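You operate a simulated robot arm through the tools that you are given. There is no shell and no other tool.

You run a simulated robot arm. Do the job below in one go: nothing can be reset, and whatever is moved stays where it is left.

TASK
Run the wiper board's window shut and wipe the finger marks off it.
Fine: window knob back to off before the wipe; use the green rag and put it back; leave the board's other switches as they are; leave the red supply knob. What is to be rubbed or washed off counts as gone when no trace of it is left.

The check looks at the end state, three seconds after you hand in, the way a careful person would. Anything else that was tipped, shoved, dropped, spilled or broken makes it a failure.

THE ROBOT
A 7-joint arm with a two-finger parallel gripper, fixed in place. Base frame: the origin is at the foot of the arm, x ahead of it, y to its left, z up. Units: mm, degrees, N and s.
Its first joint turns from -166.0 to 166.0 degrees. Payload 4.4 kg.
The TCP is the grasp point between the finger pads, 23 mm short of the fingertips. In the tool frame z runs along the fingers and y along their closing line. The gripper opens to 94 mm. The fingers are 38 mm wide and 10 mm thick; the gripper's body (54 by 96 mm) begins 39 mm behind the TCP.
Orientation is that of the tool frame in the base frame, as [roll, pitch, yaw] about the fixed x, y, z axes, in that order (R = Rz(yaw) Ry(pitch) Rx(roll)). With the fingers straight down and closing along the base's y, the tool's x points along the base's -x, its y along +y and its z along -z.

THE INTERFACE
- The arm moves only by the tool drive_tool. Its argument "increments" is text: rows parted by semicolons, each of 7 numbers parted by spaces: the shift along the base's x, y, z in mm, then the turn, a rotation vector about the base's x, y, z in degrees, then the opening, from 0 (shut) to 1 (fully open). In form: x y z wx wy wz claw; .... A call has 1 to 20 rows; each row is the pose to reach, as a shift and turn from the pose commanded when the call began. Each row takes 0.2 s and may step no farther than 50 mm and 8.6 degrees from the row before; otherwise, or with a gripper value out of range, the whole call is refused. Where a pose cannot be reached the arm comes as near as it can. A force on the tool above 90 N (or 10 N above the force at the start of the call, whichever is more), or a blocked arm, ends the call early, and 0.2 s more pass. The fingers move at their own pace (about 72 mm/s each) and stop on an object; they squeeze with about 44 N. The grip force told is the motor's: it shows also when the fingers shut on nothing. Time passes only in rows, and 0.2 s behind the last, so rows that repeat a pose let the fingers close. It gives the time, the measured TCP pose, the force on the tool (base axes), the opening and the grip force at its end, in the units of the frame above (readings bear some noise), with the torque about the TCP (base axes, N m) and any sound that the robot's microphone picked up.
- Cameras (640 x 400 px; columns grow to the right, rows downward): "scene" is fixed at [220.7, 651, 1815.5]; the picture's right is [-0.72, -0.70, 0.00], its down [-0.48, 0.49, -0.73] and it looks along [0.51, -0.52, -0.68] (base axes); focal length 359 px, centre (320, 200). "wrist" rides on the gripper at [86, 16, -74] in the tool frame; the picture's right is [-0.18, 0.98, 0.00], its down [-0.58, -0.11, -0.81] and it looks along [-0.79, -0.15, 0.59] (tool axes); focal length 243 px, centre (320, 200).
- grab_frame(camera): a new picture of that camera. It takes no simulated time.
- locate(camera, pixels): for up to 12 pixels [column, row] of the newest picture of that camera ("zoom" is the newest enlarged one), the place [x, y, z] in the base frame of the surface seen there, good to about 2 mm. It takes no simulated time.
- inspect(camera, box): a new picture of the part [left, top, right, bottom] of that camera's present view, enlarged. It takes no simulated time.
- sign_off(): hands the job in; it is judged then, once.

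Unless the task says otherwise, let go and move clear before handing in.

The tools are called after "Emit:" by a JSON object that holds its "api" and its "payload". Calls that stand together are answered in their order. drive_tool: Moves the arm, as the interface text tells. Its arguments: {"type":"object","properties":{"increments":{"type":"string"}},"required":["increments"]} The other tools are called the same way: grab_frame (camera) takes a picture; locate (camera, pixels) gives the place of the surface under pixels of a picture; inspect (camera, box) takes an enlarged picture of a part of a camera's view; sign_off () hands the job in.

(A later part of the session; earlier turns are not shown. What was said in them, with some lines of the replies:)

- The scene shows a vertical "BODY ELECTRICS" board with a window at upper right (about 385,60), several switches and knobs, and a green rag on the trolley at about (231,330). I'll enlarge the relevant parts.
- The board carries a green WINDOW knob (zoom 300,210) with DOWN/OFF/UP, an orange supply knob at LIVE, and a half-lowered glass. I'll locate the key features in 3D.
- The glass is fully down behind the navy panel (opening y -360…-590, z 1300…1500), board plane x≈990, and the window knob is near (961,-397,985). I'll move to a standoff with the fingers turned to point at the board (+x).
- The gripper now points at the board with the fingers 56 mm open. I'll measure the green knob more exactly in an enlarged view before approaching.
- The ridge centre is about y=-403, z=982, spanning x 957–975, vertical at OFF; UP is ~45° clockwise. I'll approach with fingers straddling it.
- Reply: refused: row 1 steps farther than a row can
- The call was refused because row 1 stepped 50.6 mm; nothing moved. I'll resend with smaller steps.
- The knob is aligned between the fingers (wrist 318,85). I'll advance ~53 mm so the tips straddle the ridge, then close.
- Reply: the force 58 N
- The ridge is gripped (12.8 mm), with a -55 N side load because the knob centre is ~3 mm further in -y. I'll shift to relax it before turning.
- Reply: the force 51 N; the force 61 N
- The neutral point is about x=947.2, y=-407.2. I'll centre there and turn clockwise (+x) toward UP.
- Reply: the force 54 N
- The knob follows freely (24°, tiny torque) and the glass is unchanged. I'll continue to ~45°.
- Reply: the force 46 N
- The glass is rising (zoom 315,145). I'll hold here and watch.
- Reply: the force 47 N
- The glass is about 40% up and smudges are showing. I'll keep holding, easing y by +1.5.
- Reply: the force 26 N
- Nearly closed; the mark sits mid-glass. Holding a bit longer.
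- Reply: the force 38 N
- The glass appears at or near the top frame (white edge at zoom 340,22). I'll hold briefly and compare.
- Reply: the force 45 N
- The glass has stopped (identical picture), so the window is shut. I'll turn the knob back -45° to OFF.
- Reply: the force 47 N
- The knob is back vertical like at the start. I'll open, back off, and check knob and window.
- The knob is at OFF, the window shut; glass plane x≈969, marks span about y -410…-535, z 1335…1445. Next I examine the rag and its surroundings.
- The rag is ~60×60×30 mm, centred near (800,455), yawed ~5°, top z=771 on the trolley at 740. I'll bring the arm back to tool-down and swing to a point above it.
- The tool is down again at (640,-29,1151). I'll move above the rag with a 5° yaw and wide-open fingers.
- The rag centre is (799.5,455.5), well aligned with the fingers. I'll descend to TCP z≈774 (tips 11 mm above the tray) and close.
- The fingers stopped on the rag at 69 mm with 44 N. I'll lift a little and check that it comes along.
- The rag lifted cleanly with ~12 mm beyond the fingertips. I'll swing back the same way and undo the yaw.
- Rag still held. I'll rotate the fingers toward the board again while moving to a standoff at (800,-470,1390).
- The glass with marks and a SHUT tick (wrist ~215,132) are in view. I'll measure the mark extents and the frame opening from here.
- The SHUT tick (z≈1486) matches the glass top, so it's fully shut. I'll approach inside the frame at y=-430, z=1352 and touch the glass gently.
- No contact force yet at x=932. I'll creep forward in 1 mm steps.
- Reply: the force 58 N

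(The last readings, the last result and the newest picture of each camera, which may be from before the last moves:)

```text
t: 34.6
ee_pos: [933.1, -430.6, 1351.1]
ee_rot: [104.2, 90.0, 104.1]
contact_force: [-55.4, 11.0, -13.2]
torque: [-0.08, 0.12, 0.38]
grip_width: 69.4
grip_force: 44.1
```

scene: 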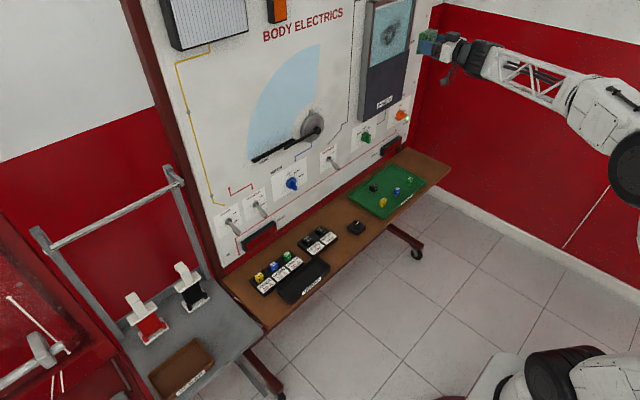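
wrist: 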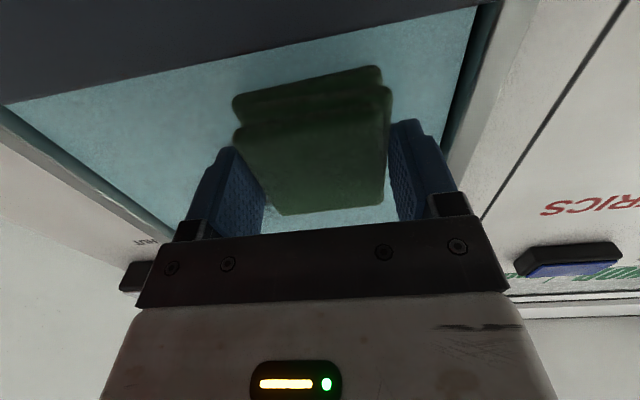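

Contact: -55 N at commanded x=934.8, so contact starts ≈933.3. I'll ease back 0.9 mm and make a first stroke in -y.

Emit:
{"api": "drive_tool", "payload": {"increments": "-0.9 0 0 0 0 0 0; -0.9 -20 0 0 0 0 0; -0.9 -40 0 0 0 0 0; -0.9 -60 0 0 0 0 0; -0.9 -80 0 0 0 0 0; -0.9 -95 0 0 0 0 0; -0.9 -95 0 0 0 0 0"}}

Emit:
{"api": "inspect", "payload": {"camera": "scene", "box": [340, 0, 440, 80]}}

Emit:
{"api": "grab_frame", "payload": {"camera": "wrist"}}

```text
t: 36.2
ee_pos: [933.5, -524.6, 1352.9]
ee_rot: [-44.3, 90.0, -44.3]
contact_force: [-13.9, 5.8, -0.4]
torque: [-0.02, -0.1, 0.11]
grip_width: 69.0
grip_force: 44.4
```

```text
5.00 times, centred on (390, 40) of scene
```

zoom: 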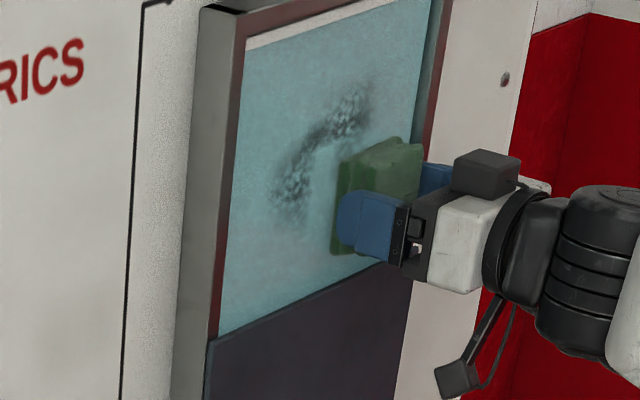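

```text
taken
```

wrist: 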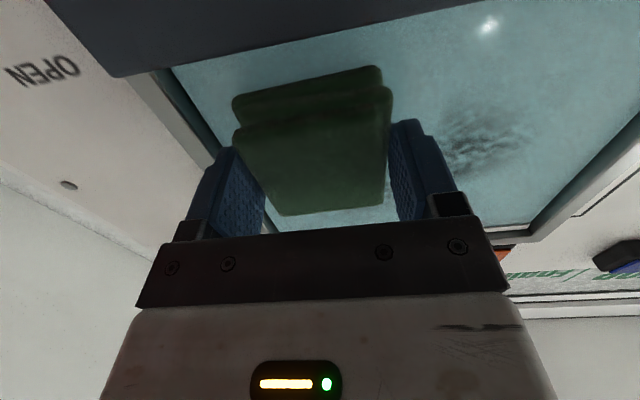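

Wiping works at ~14–20 N (the streak path is cleaner). I'll raster upward with back-and-forth strokes.

Emit:
{"api": "drive_tool", "payload": {"increments": "0 0 9 0 0 0 0; 0 22 9 0 0 0 0; 0 45 9 0 0 0 0; 0 68 9 0 0 0 0; 0 90 9 0 0 0 0; 0 114 9 0 0 0 0; 0 114 29 0 0 0 0; 0 90 29 0 0 0 0; 0 68 29 0 0 0 0; 0 45 29 0 0 0 0; 0 22 29 0 0 0 0; 0 -5 29 0 0 0 0; 0 -5 49 0 0 0 0; 0 22 49 0 0 0 0; 0 45 49 0 0 0 0; 0 68 49 0 0 0 0; 0 90 49 0 0 0 0; 0 114 49 0 0 0 0; 0 114 49 0 0 0 0"}}

Emit:
{"api": "inspect", "payload": {"camera": "scene", "box": [340, 0, 440, 80]}}

Emit:
{"api": "grab_frame", "payload": {"camera": "wrist"}}

```text
t: 40.2
ee_pos: [934.1, -409.7, 1400.1]
ee_rot: [-22.9, 89.9, -22.9]
contact_force: [-3.9, -0.5, -1.3]
torque: [0.04, -0.04, -0.06]
grip_width: 68.9
grip_force: 44.1
```

```text
5.00 times, centred on (390, 40) of scene
```

zoom: 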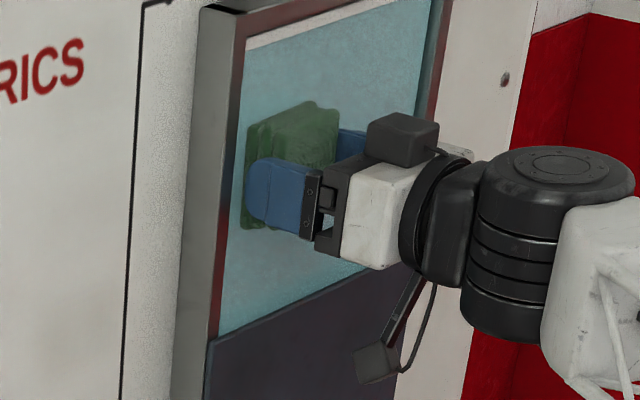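

```text
taken
```

wrist: 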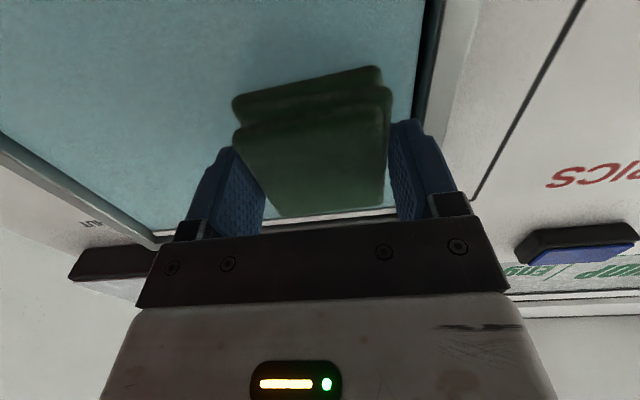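

The marks are almost gone; contact force has dropped to ~4 N, so I'll add 0.4 mm and do the top passes and a second coverage.

Emit:
{"api": "drive_tool", "payload": {"increments": "0.4 0 18 0 0 0 0; 0.4 -24 18 0 0 0 0; 0.4 -48 18 0 0 0 0; 0.4 -72 18 0 0 0 0; 0.4 -96 18 0 0 0 0; 0.4 -120 18 0 0 0 0; 0.4 -122 36 0 0 0 0; 0.4 -96 36 0 0 0 0; 0.4 -72 36 0 0 0 0; 0.4 -48 36 0 0 0 0; 0.4 -24 36 0 0 0 0; 0.4 0 36 0 0 0 0; 0.4 0 5 0 0 0 0; 0.4 -24 5 0 0 0 0; 0.4 -48 5 0 0 0 0; 0.4 -72 5 0 0 0 0; 0.4 -96 5 0 0 0 0; 0.4 -122 5 0 0 0 0; 0.4 -122 5 0 0 0 0"}}

Emit:
{"api": "inspect", "payload": {"camera": "scene", "box": [340, 0, 440, 80]}}

Emit:
{"api": "grab_frame", "payload": {"camera": "wrist"}}

```text
t: 44.2
ee_pos: [934.4, -533.5, 1407.4]
ee_rot: [-22.0, 89.9, -22.1]
contact_force: [-51.0, 17.9, 0.5]
torque: [-0.03, 0.07, 0.53]
grip_width: 69.1
grip_force: 44.3
```

```text
5.00 times, centred on (390, 40) of scene
```

zoom: 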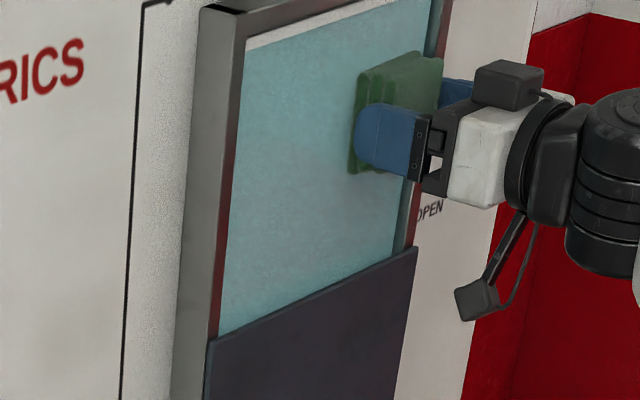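

```text
taken
```

wrist: 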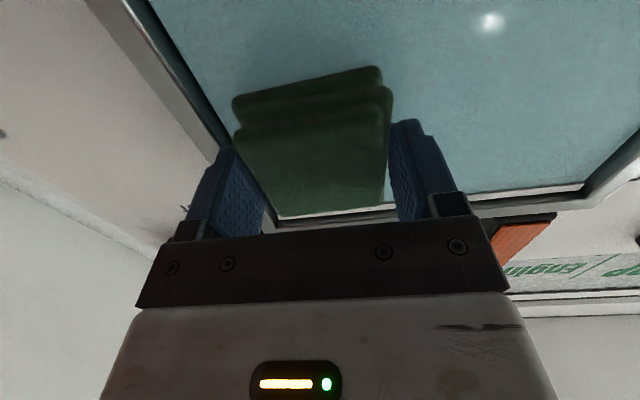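

The glass looks clear; force is -51 N here, so I'll ease 0.5 mm and give the lower half a second pass, then lift off and inspect.

Emit:
{"api": "drive_tool", "payload": {"increments": "-0.5 0 -22 0 0 0 0; -0.4 24 -22 0 0 0 0; -0.3 48 -22 0 0 0 0; -0.2 72 -22 0 0 0 0; -0.1 96 -22 0 0 0 0; 0 122 -22 0 0 0 0; 0 122 -44 0 0 0 0; -0.1 96 -44 0 0 0 0; -0.2 72 -44 0 0 0 0; -0.3 48 -44 0 0 0 0; -0.4 24 -44 0 0 0 0; -0.5 0 -44 0 0 0 0; -0.5 0 -60 0 0 0 0; -0.3 30 -60 0 0 0 0; -0.2 60 -60 0 0 0 0; -0.1 90 -60 0 0 0 0; 0 118 -60 0 0 0 0; -20 118 -50 0 0 0 0; -60 80 -40 0 0 0 0; -105 65 -30 0 0 0 0"}}

Emit:
{"api": "inspect", "payload": {"camera": "scene", "box": [340, 0, 440, 80]}}

Emit:
{"api": "grab_frame", "payload": {"camera": "wrist"}}

```text
refused: row 19 steps farther than a row can; nothing moved
```

```text
5.00 times, centred on (390, 40) of scene
```

zoom: 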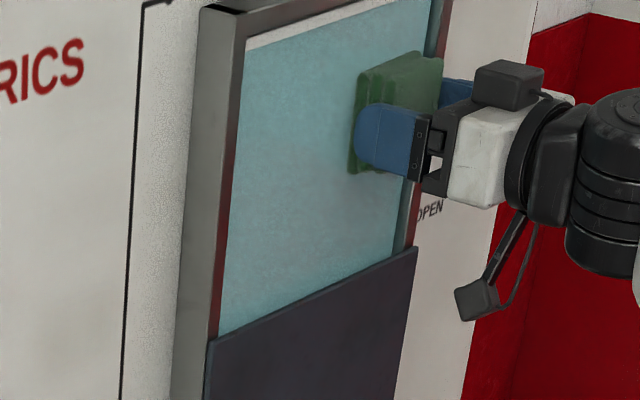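

```text
taken
```

wrist: 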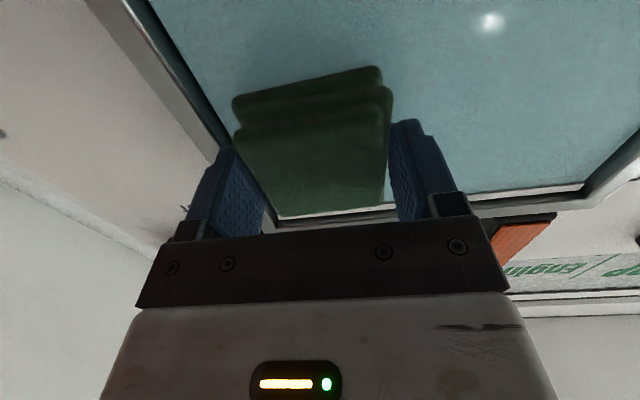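

Row 19 was too long (55 mm); nothing moved. I'll resend with smaller retreat steps.

Emit:
{"api": "drive_tool", "payload": {"increments": "-0.5 0 -22 0 0 0 0; -0.4 24 -22 0 0 0 0; -0.3 48 -22 0 0 0 0; -0.2 72 -22 0 0 0 0; -0.1 96 -22 0 0 0 0; 0 122 -22 0 0 0 0; 0 122 -44 0 0 0 0; -0.1 96 -44 0 0 0 0; -0.2 72 -44 0 0 0 0; -0.3 48 -44 0 0 0 0; -0.4 24 -44 0 0 0 0; -0.5 0 -44 0 0 0 0; -0.5 0 -60 0 0 0 0; -0.3 30 -60 0 0 0 0; -0.2 60 -60 0 0 0 0; -0.1 90 -60 0 0 0 0; 0 118 -60 0 0 0 0; -25 118 -60 0 0 0 0; -65 105 -50 0 0 0 0; -105 90 -40 0 0 0 0"}}

Emit:
{"api": "inspect", "payload": {"camera": "scene", "box": [340, 0, 440, 80]}}

Emit:
{"api": "grab_frame", "payload": {"camera": "wrist"}}

```text
t: 48.4
ee_pos: [829.3, -441.8, 1365.5]
ee_rot: [153.3, 89.9, 153.5]
contact_force: [-0.7, -0.5, -1.2]
torque: [0.0, -0.03, 0.03]
grip_width: 69.2
grip_force: 44.3
```

```text
5.00 times, centred on (390, 40) of scene
```

zoom: 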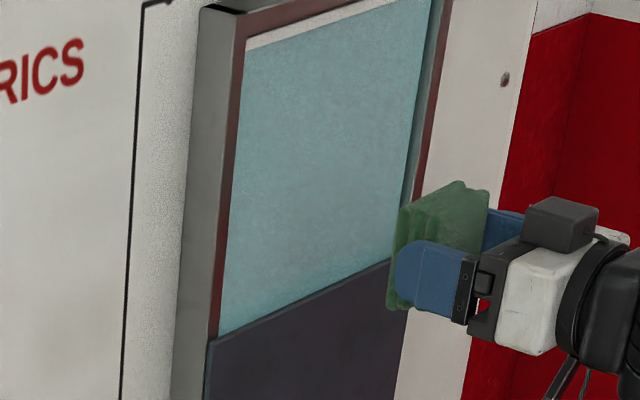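

```text
taken
```

wrist: 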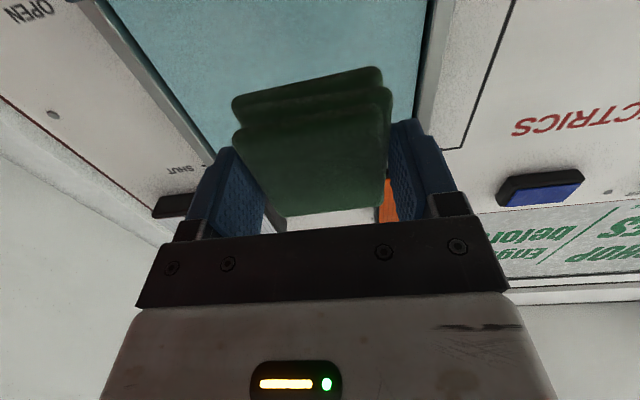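

The glass appears clean. I'll zoom closer and pull the wrist camera back/lower for an unobstructed look.

Emit:
{"api": "drive_tool", "payload": {"increments": "-40 0 -25 0 0 0 0; -80 0 -50 0 0 0 0; -110 -10 -80 0 0 0 0; -130 -30 -120 0 0 0 0; -130 -30 -120 0 0 0 0"}}

Emit:
{"api": "inspect", "payload": {"camera": "scene", "box": [375, 0, 435, 40]}}

Emit:
{"api": "inspect", "payload": {"camera": "scene", "box": [370, 25, 430, 65]}}

Emit:
{"api": "grab_frame", "payload": {"camera": "wrist"}}

```text
t: 49.8
ee_pos: [749.5, -414.6, 1215.6]
ee_rot: [136.5, 87.9, 142.0]
contact_force: [0.2, 0.2, -0.1]
torque: [-0.02, 0.04, 0.0]
grip_width: 68.8
grip_force: 44.1
stopped in row 5: the arm was blocked; the commanded pose is now the measured one
```

```text
10.00 times, centred on (405, 20) of scene
```

zoom: 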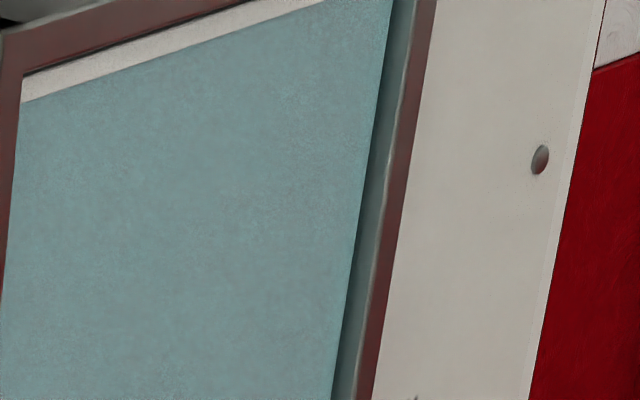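

```text
10.00 times, centred on (400, 45) of scene
```

zoom: 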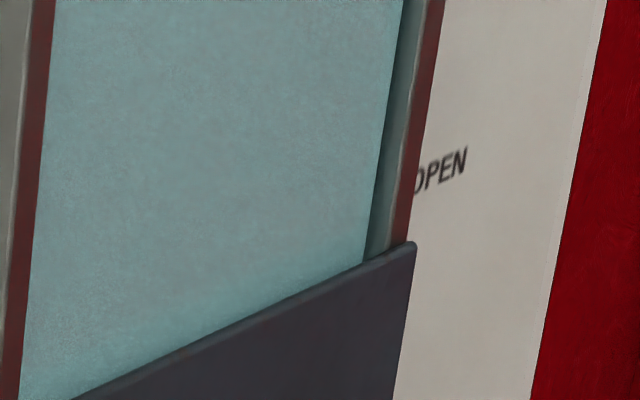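

```text
taken
```

wrist: 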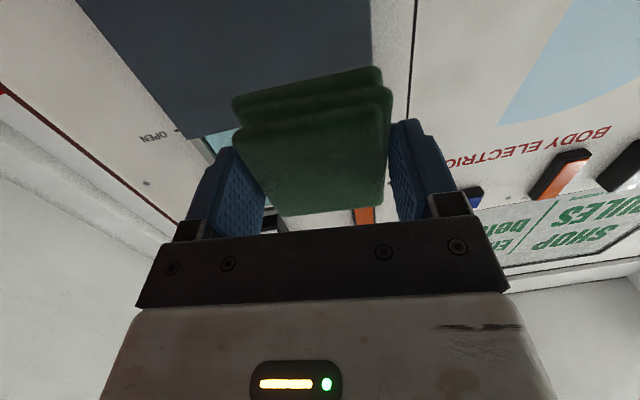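

The arm hit a joint limit (no contact force) and stopped slightly yawed at (749,-415,1216); the scene zooms show clean glass. I'll go back to the earlier standoff (800,-470,1390), undoing the small tilt.

Emit:
{"api": "drive_tool", "payload": {"increments": "15 -8 40 -0.3 -0.3 -1.2 0; 30 -20 80 -0.7 -0.7 -2.7 0; 40 -35 120 -1.1 -1.1 -4.2 0; 50 -55 160 -1.45 -1.5 -5.5 0; 50 -55 174 -1.45 -1.5 -5.5 0; 50 -55 174 -1.45 -1.5 -5.5 0"}}

Emit:
{"api": "grab_frame", "payload": {"camera": "wrist"}}

Emit:
{"api": "grab_frame", "payload": {"camera": "scene"}}

```text
t: 51.2
ee_pos: [798.0, -470.0, 1392.9]
ee_rot: [-67.0, 89.8, -67.4]
contact_force: [-0.1, -0.7, -0.4]
torque: [-0.02, -0.03, 0.0]
grip_width: 68.9
grip_force: 43.7
```

```text
taken
```

wrist: 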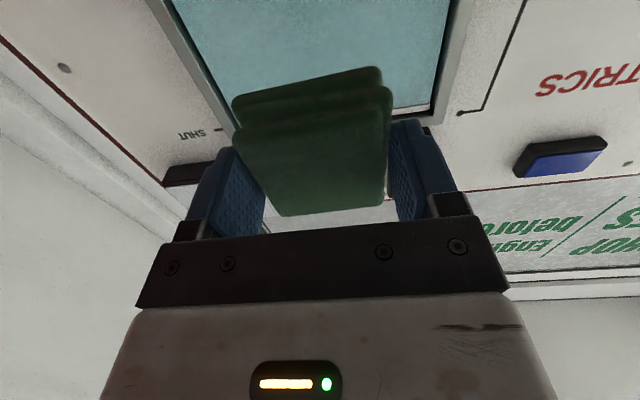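

```text
taken
```

scene: 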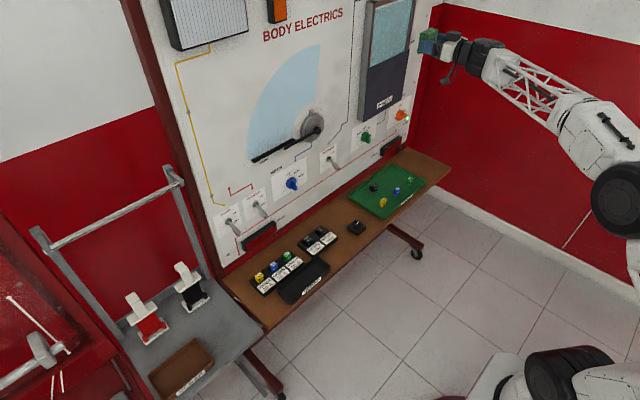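

Emit:
{"api": "inspect", "payload": {"camera": "wrist", "box": [150, 0, 470, 130]}}

Emit:
{"api": "drive_tool", "payload": {"increments": "-30 32 -20 0 7.5 0 0; -55 66 -40 0 15 0 0; -75 102 -60 0 22.5 0 0; -95 138 -80 0 30 0 0; -110 176 -100 0 37.5 0 0; -125 214 -120 0 45 0 0; -140 252 -140 0 52.5 0 0; -150 290 -160 0 60 0 0; -160 328 -180 0 67.5 0 0; -160 366 -200 0 75 0 0; -160 404 -220 0 82.5 0 0; -160 440 -240 0 90 0 0; -160 440 -240 0 90 0 0"}}

Emit:
{"api": "grab_frame", "payload": {"camera": "wrist"}}

```text
2.00 times, centred on (310, 65) of wrist
```

zoom: 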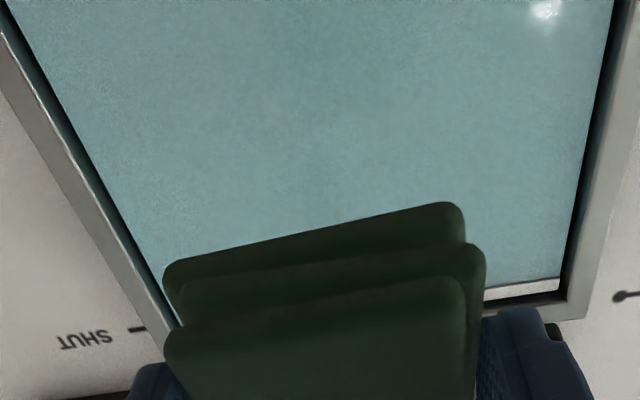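

```text
t: 54.0
ee_pos: [637.3, -31.3, 1150.5]
ee_rot: [-179.6, -0.1, -179.9]
contact_force: [-0.3, -1.0, -0.7]
torque: [-0.01, 0.01, 0.0]
grip_width: 69.3
grip_force: 43.9
```

```text
taken
```

wrist: 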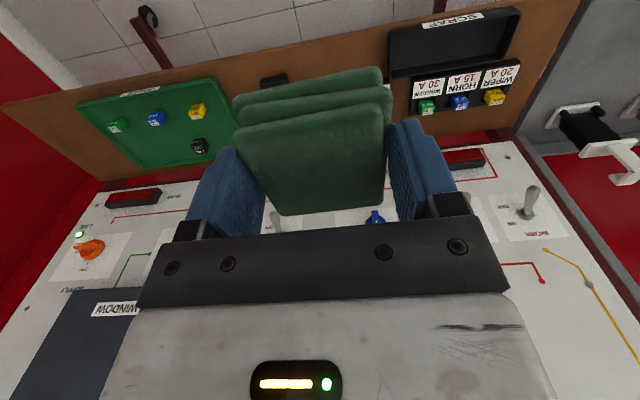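

The close-up shows no trace of the marks, and the tool is down again with the rag held. Now I return it above its original spot.

Emit:
{"api": "drive_tool", "payload": {"increments": "12 36 -10 0 0 0.5 0; 24 74 -25 0 0 1 0; 36 112 -40 0 0 1.5 0; 48 150 -60 0 0 2 0; 60 188 -80 0 0 2.5 0; 72 226 -100 0 0 3 0; 84 264 -120 0 0 3.5 0; 96 302 -140 0 0 4 0; 108 340 -160 0 0 4.5 0; 120 378 -180 0 0 5 0; 133 416 -200 0 0 5 0; 147 452 -220 0 0 5 0; 161 486 -245 0 0 5 0; 161 486 -285 0 0 5 0; 161 486 -285 0 0 5 0"}}

Emit:
{"api": "grab_frame", "payload": {"camera": "wrist"}}

Emit:
{"api": "inspect", "payload": {"camera": "scene", "box": [150, 230, 310, 360]}}

```text
t: 57.2
ee_pos: [799.1, 453.4, 864.1]
ee_rot: [-179.6, -0.1, -174.9]
contact_force: [-0.1, -0.6, -0.1]
torque: [0.03, -0.01, 0.02]
grip_width: 69.0
grip_force: 43.5
```

```text
taken
```

wrist: 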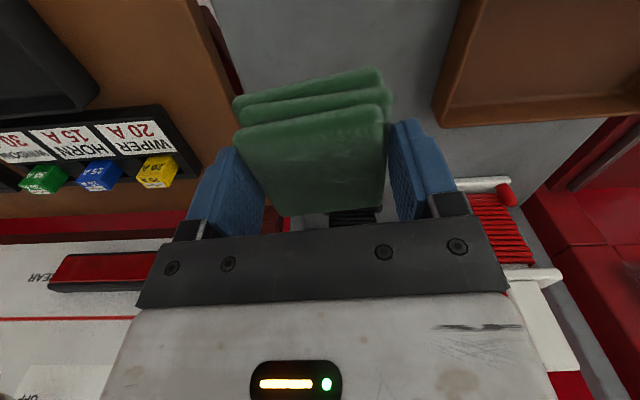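

```text
3.08 times, centred on (230, 295) of scene
```

zoom: 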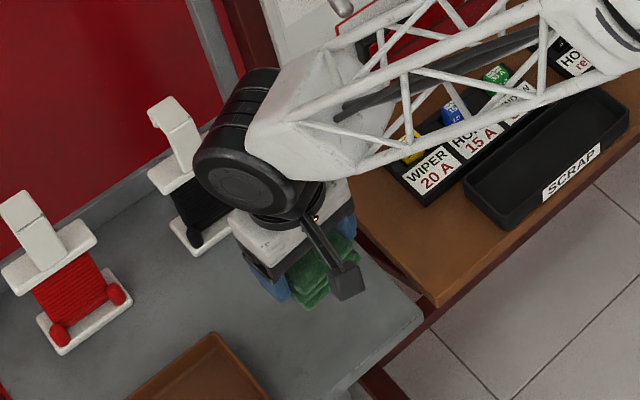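

The pose is within ~2 mm of the pickup spot (about 2 mm short in y). I'll correct and lower slowly to z≈775, watching the force.

Emit:
{"api": "drive_tool", "payload": {"increments": "0.5 2 -40 -0.4 0 0 0; 0.5 2 -75 -0.4 0 0 0; 0.5 2 -85 -0.4 0 0 0; 0.5 2 -88 -0.4 0 0 0; 0.5 2 -88 -0.4 0 0 0"}}

```text
t: 58.4
ee_pos: [798.9, 454.5, 776.7]
ee_rot: [-179.2, -0.1, -175.0]
contact_force: [0.2, -0.6, -1.4]
torque: [-0.03, 0.0, 0.0]
grip_width: 69.2
grip_force: 44.2
```

No contact yet at z=776.7; the roll correction went the wrong way, so I reverse it (+0.8°) and creep down.

Emit:
{"api": "drive_tool", "payload": {"increments": "0.5 0.5 -0.5 0.8 0 0 0; 0.5 0.5 -1.2 0.8 0 0 0; 0.5 0.5 -1.8 0.8 0 0 0; 0.5 0.5 -1.8 0.8 0 0 0"}}

```text
t: 59.4
ee_pos: [799.5, 454.4, 774.5]
ee_rot: [-179.9, 0.0, -174.9]
contact_force: [-1.1, 0.0, -0.6]
torque: [0.0, 0.04, 0.01]
grip_width: 68.8
grip_force: 44.0
```

Emit:
{"api": "drive_tool", "payload": {"increments": "0 0 -0.5 0 0 0 0; 0 0 -1 0 0 0 0; 0 0 -1 0 0 0 0"}}

```text
t: 60.2
ee_pos: [798.6, 454.8, 775.8]
ee_rot: [-179.9, 0.0, -174.8]
contact_force: [0.2, -1.3, 6.3]
torque: [-0.22, -0.14, 0.0]
grip_width: 68.9
grip_force: 43.9
```

The rag is touching the trolley (6 N up). I'll open the fingers and rise straight up.

Emit:
{"api": "drive_tool", "payload": {"increments": "0 0 0 0 0 0 0.8; 0 0 0 0 0 0 0.92; 0 0 0 0 0 0 0.92; 0 0 20 0 0 0 0.92; 0 0 60 0 0 0 0.92; 0 0 100 0 0 0 0.92; 0 0 145 0 0 0 0.92; 0 -20 185 0 0 0 0.92"}}

Emit:
{"api": "grab_frame", "payload": {"camera": "wrist"}}

Emit:
{"api": "grab_frame", "payload": {"camera": "scene"}}

```text
t: 62.0
ee_pos: [798.9, 435.2, 958.6]
ee_rot: [-179.9, -0.1, -174.9]
contact_force: [-0.1, -0.8, 0.4]
torque: [0.02, 0.01, -0.01]
grip_width: 86.4
grip_force: 0.1
```

```text
taken
```

wrist: 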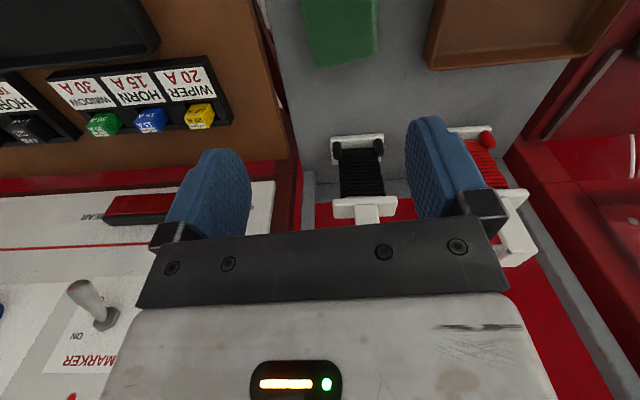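

```text
taken
```

scene: 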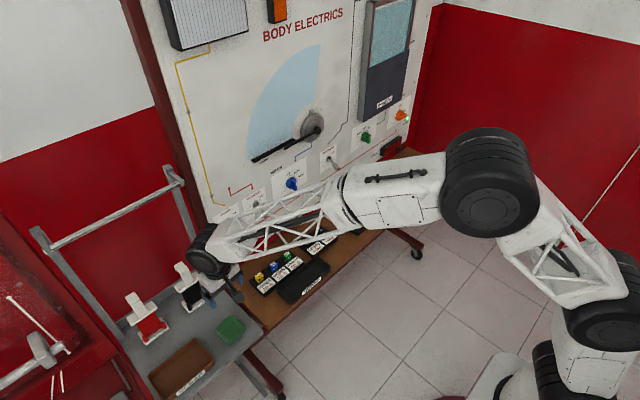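

The rag is back on the trolley (scene 231,330). I'll move the arm well clear and do a final check.

Emit:
{"api": "drive_tool", "payload": {"increments": "-12 -38 20 0 0 0 0.9; -24 -76 40 0 0 0 0.9; -36 -114 60 0 0 0 0.9; -48 -152 80 0 0 0 0.9; -60 -190 100 0 0 0 0.9; -72 -228 120 0 0 0 0.9; -84 -266 140 0 0 0 0.9; -96 -304 160 0 0 0 0.9; -108 -342 180 0 0 0 0.9; -120 -380 195 0 0 0 0.9; -132 -418 210 0 0 0 0.9; -150 -455 220 0 0 0 0.9; -160 -490 240 0 0 0 0.9; -165 -530 260 0 0 0 0.9; -170 -570 280 0 0 0 0.9; -175 -610 300 0 0 0 0.9; -175 -610 300 0 0 0 0.9"}}

Emit:
{"api": "grab_frame", "payload": {"camera": "scene"}}

Emit:
{"api": "inspect", "payload": {"camera": "scene", "box": [340, 0, 440, 80]}}

Emit:
{"api": "inspect", "payload": {"camera": "scene", "box": [310, 90, 430, 180]}}

Emit:
{"api": "inspect", "payload": {"camera": "scene", "box": [100, 240, 300, 400]}}

Emit:
{"api": "inspect", "payload": {"camera": "scene", "box": [200, 150, 350, 260]}}

Emit:
{"api": "inspect", "payload": {"camera": "scene", "box": [200, 300, 264, 350]}}

```text
t: 65.6
ee_pos: [623.3, -174.8, 1260.4]
ee_rot: [180.0, -0.1, -174.9]
contact_force: [0.6, 0.6, 0.5]
torque: [-0.02, 0.04, -0.02]
grip_width: 84.7
grip_force: 0.1
```

```text
taken
```

scene: 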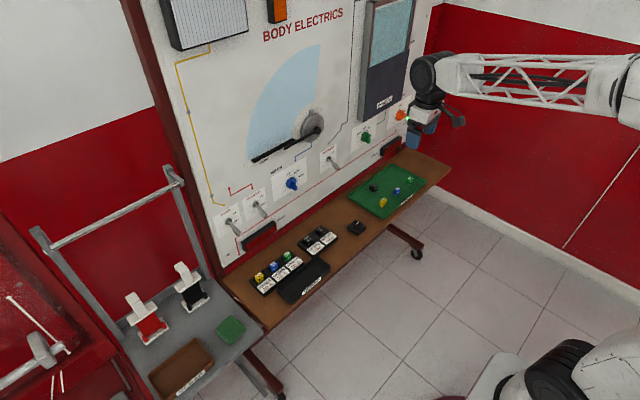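

```text
5.00 times, centred on (390, 40) of scene
```

zoom: 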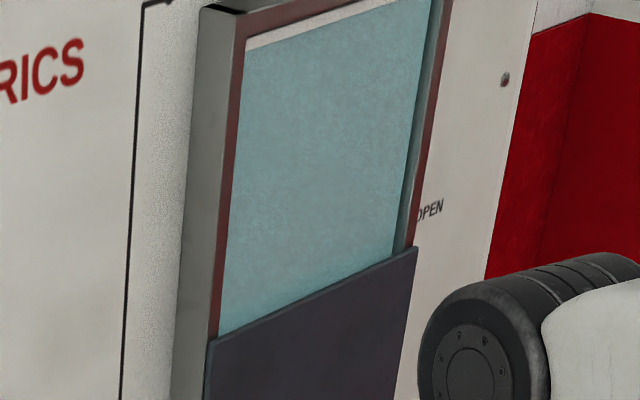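

```text
4.44 times, centred on (370, 135) of scene
```

zoom: 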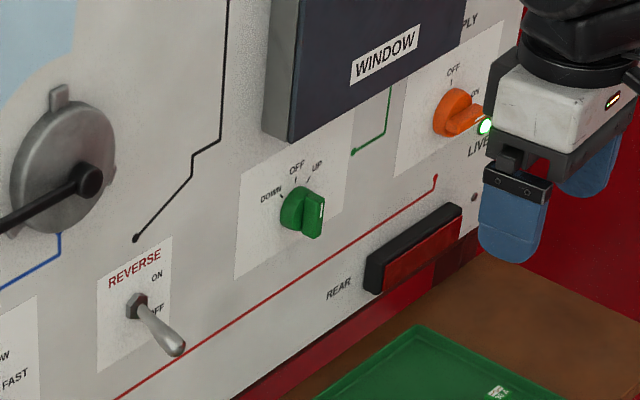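

```text
2.50 times, centred on (200, 320) of scene
```

zoom: 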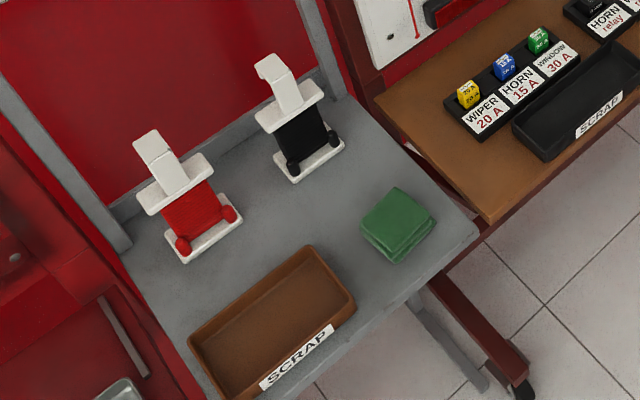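

```text
3.64 times, centred on (275, 205) of scene
```

zoom: 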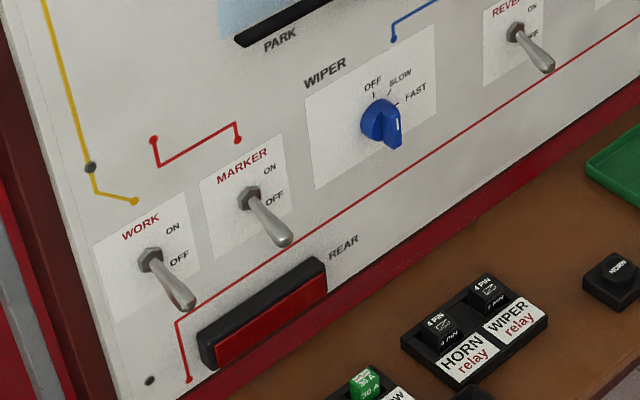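

```text
8.00 times, centred on (232, 325) of scene
```

zoom: 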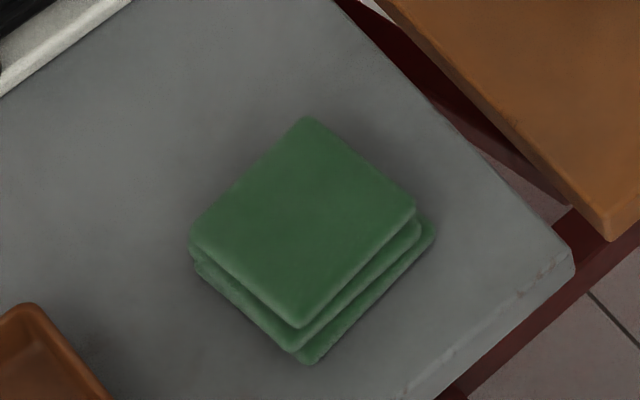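

Everything matches the start except the glass is shut and clean; the rag sits in its original place. One last tight zoom on the former mark area (scene ~405,30) for faint traces.

Emit:
{"api": "inspect", "payload": {"camera": "scene", "box": [388, 5, 424, 28]}}

Emit:
{"api": "inspect", "payload": {"camera": "scene", "box": [384, 22, 424, 60]}}

```text
16.00 times, centred on (406, 16) of scene
```

zoom: 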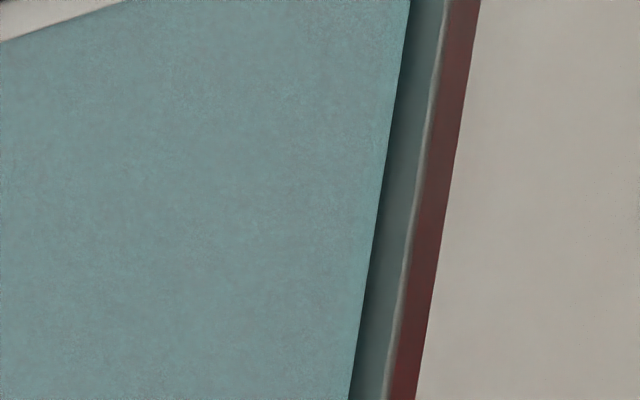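

```text
10.53 times, centred on (404, 41) of scene
```

zoom: 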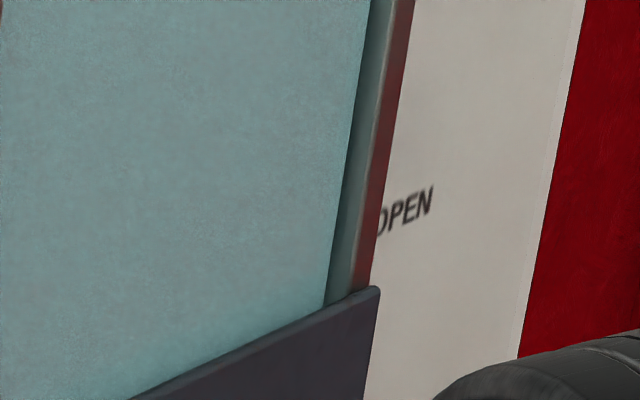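

The glass is uniformly clean with no trace left; the knob is at OFF, the rag is back, and the arm is clear. I'm handing in.

Emit:
{"api": "sign_off", "payload": {}}

```text
The job is handed in.
```

The window is shut, the finger marks are wiped off, and I've handed the job in. The last close-up pictures show even, clean glass with no trace of the marks.

- **Window:** I turned the green knob to UP and held it until the glass stopped at the SHUT mark. I turned it back to OFF before wiping.
- **Rag:** I wiped with the green rag and put it back where it was on the trolley. In the final picture it sits as it did at the start.
- **Other controls:** I touched no other switches. The supply knob, which looks orange in the pictures, is still on and showing LIVE.

While backing away from the glass, the arm stopped once, apparently at a joint limit. It showed no contact force, and nothing looks disturbed in the final pictures.
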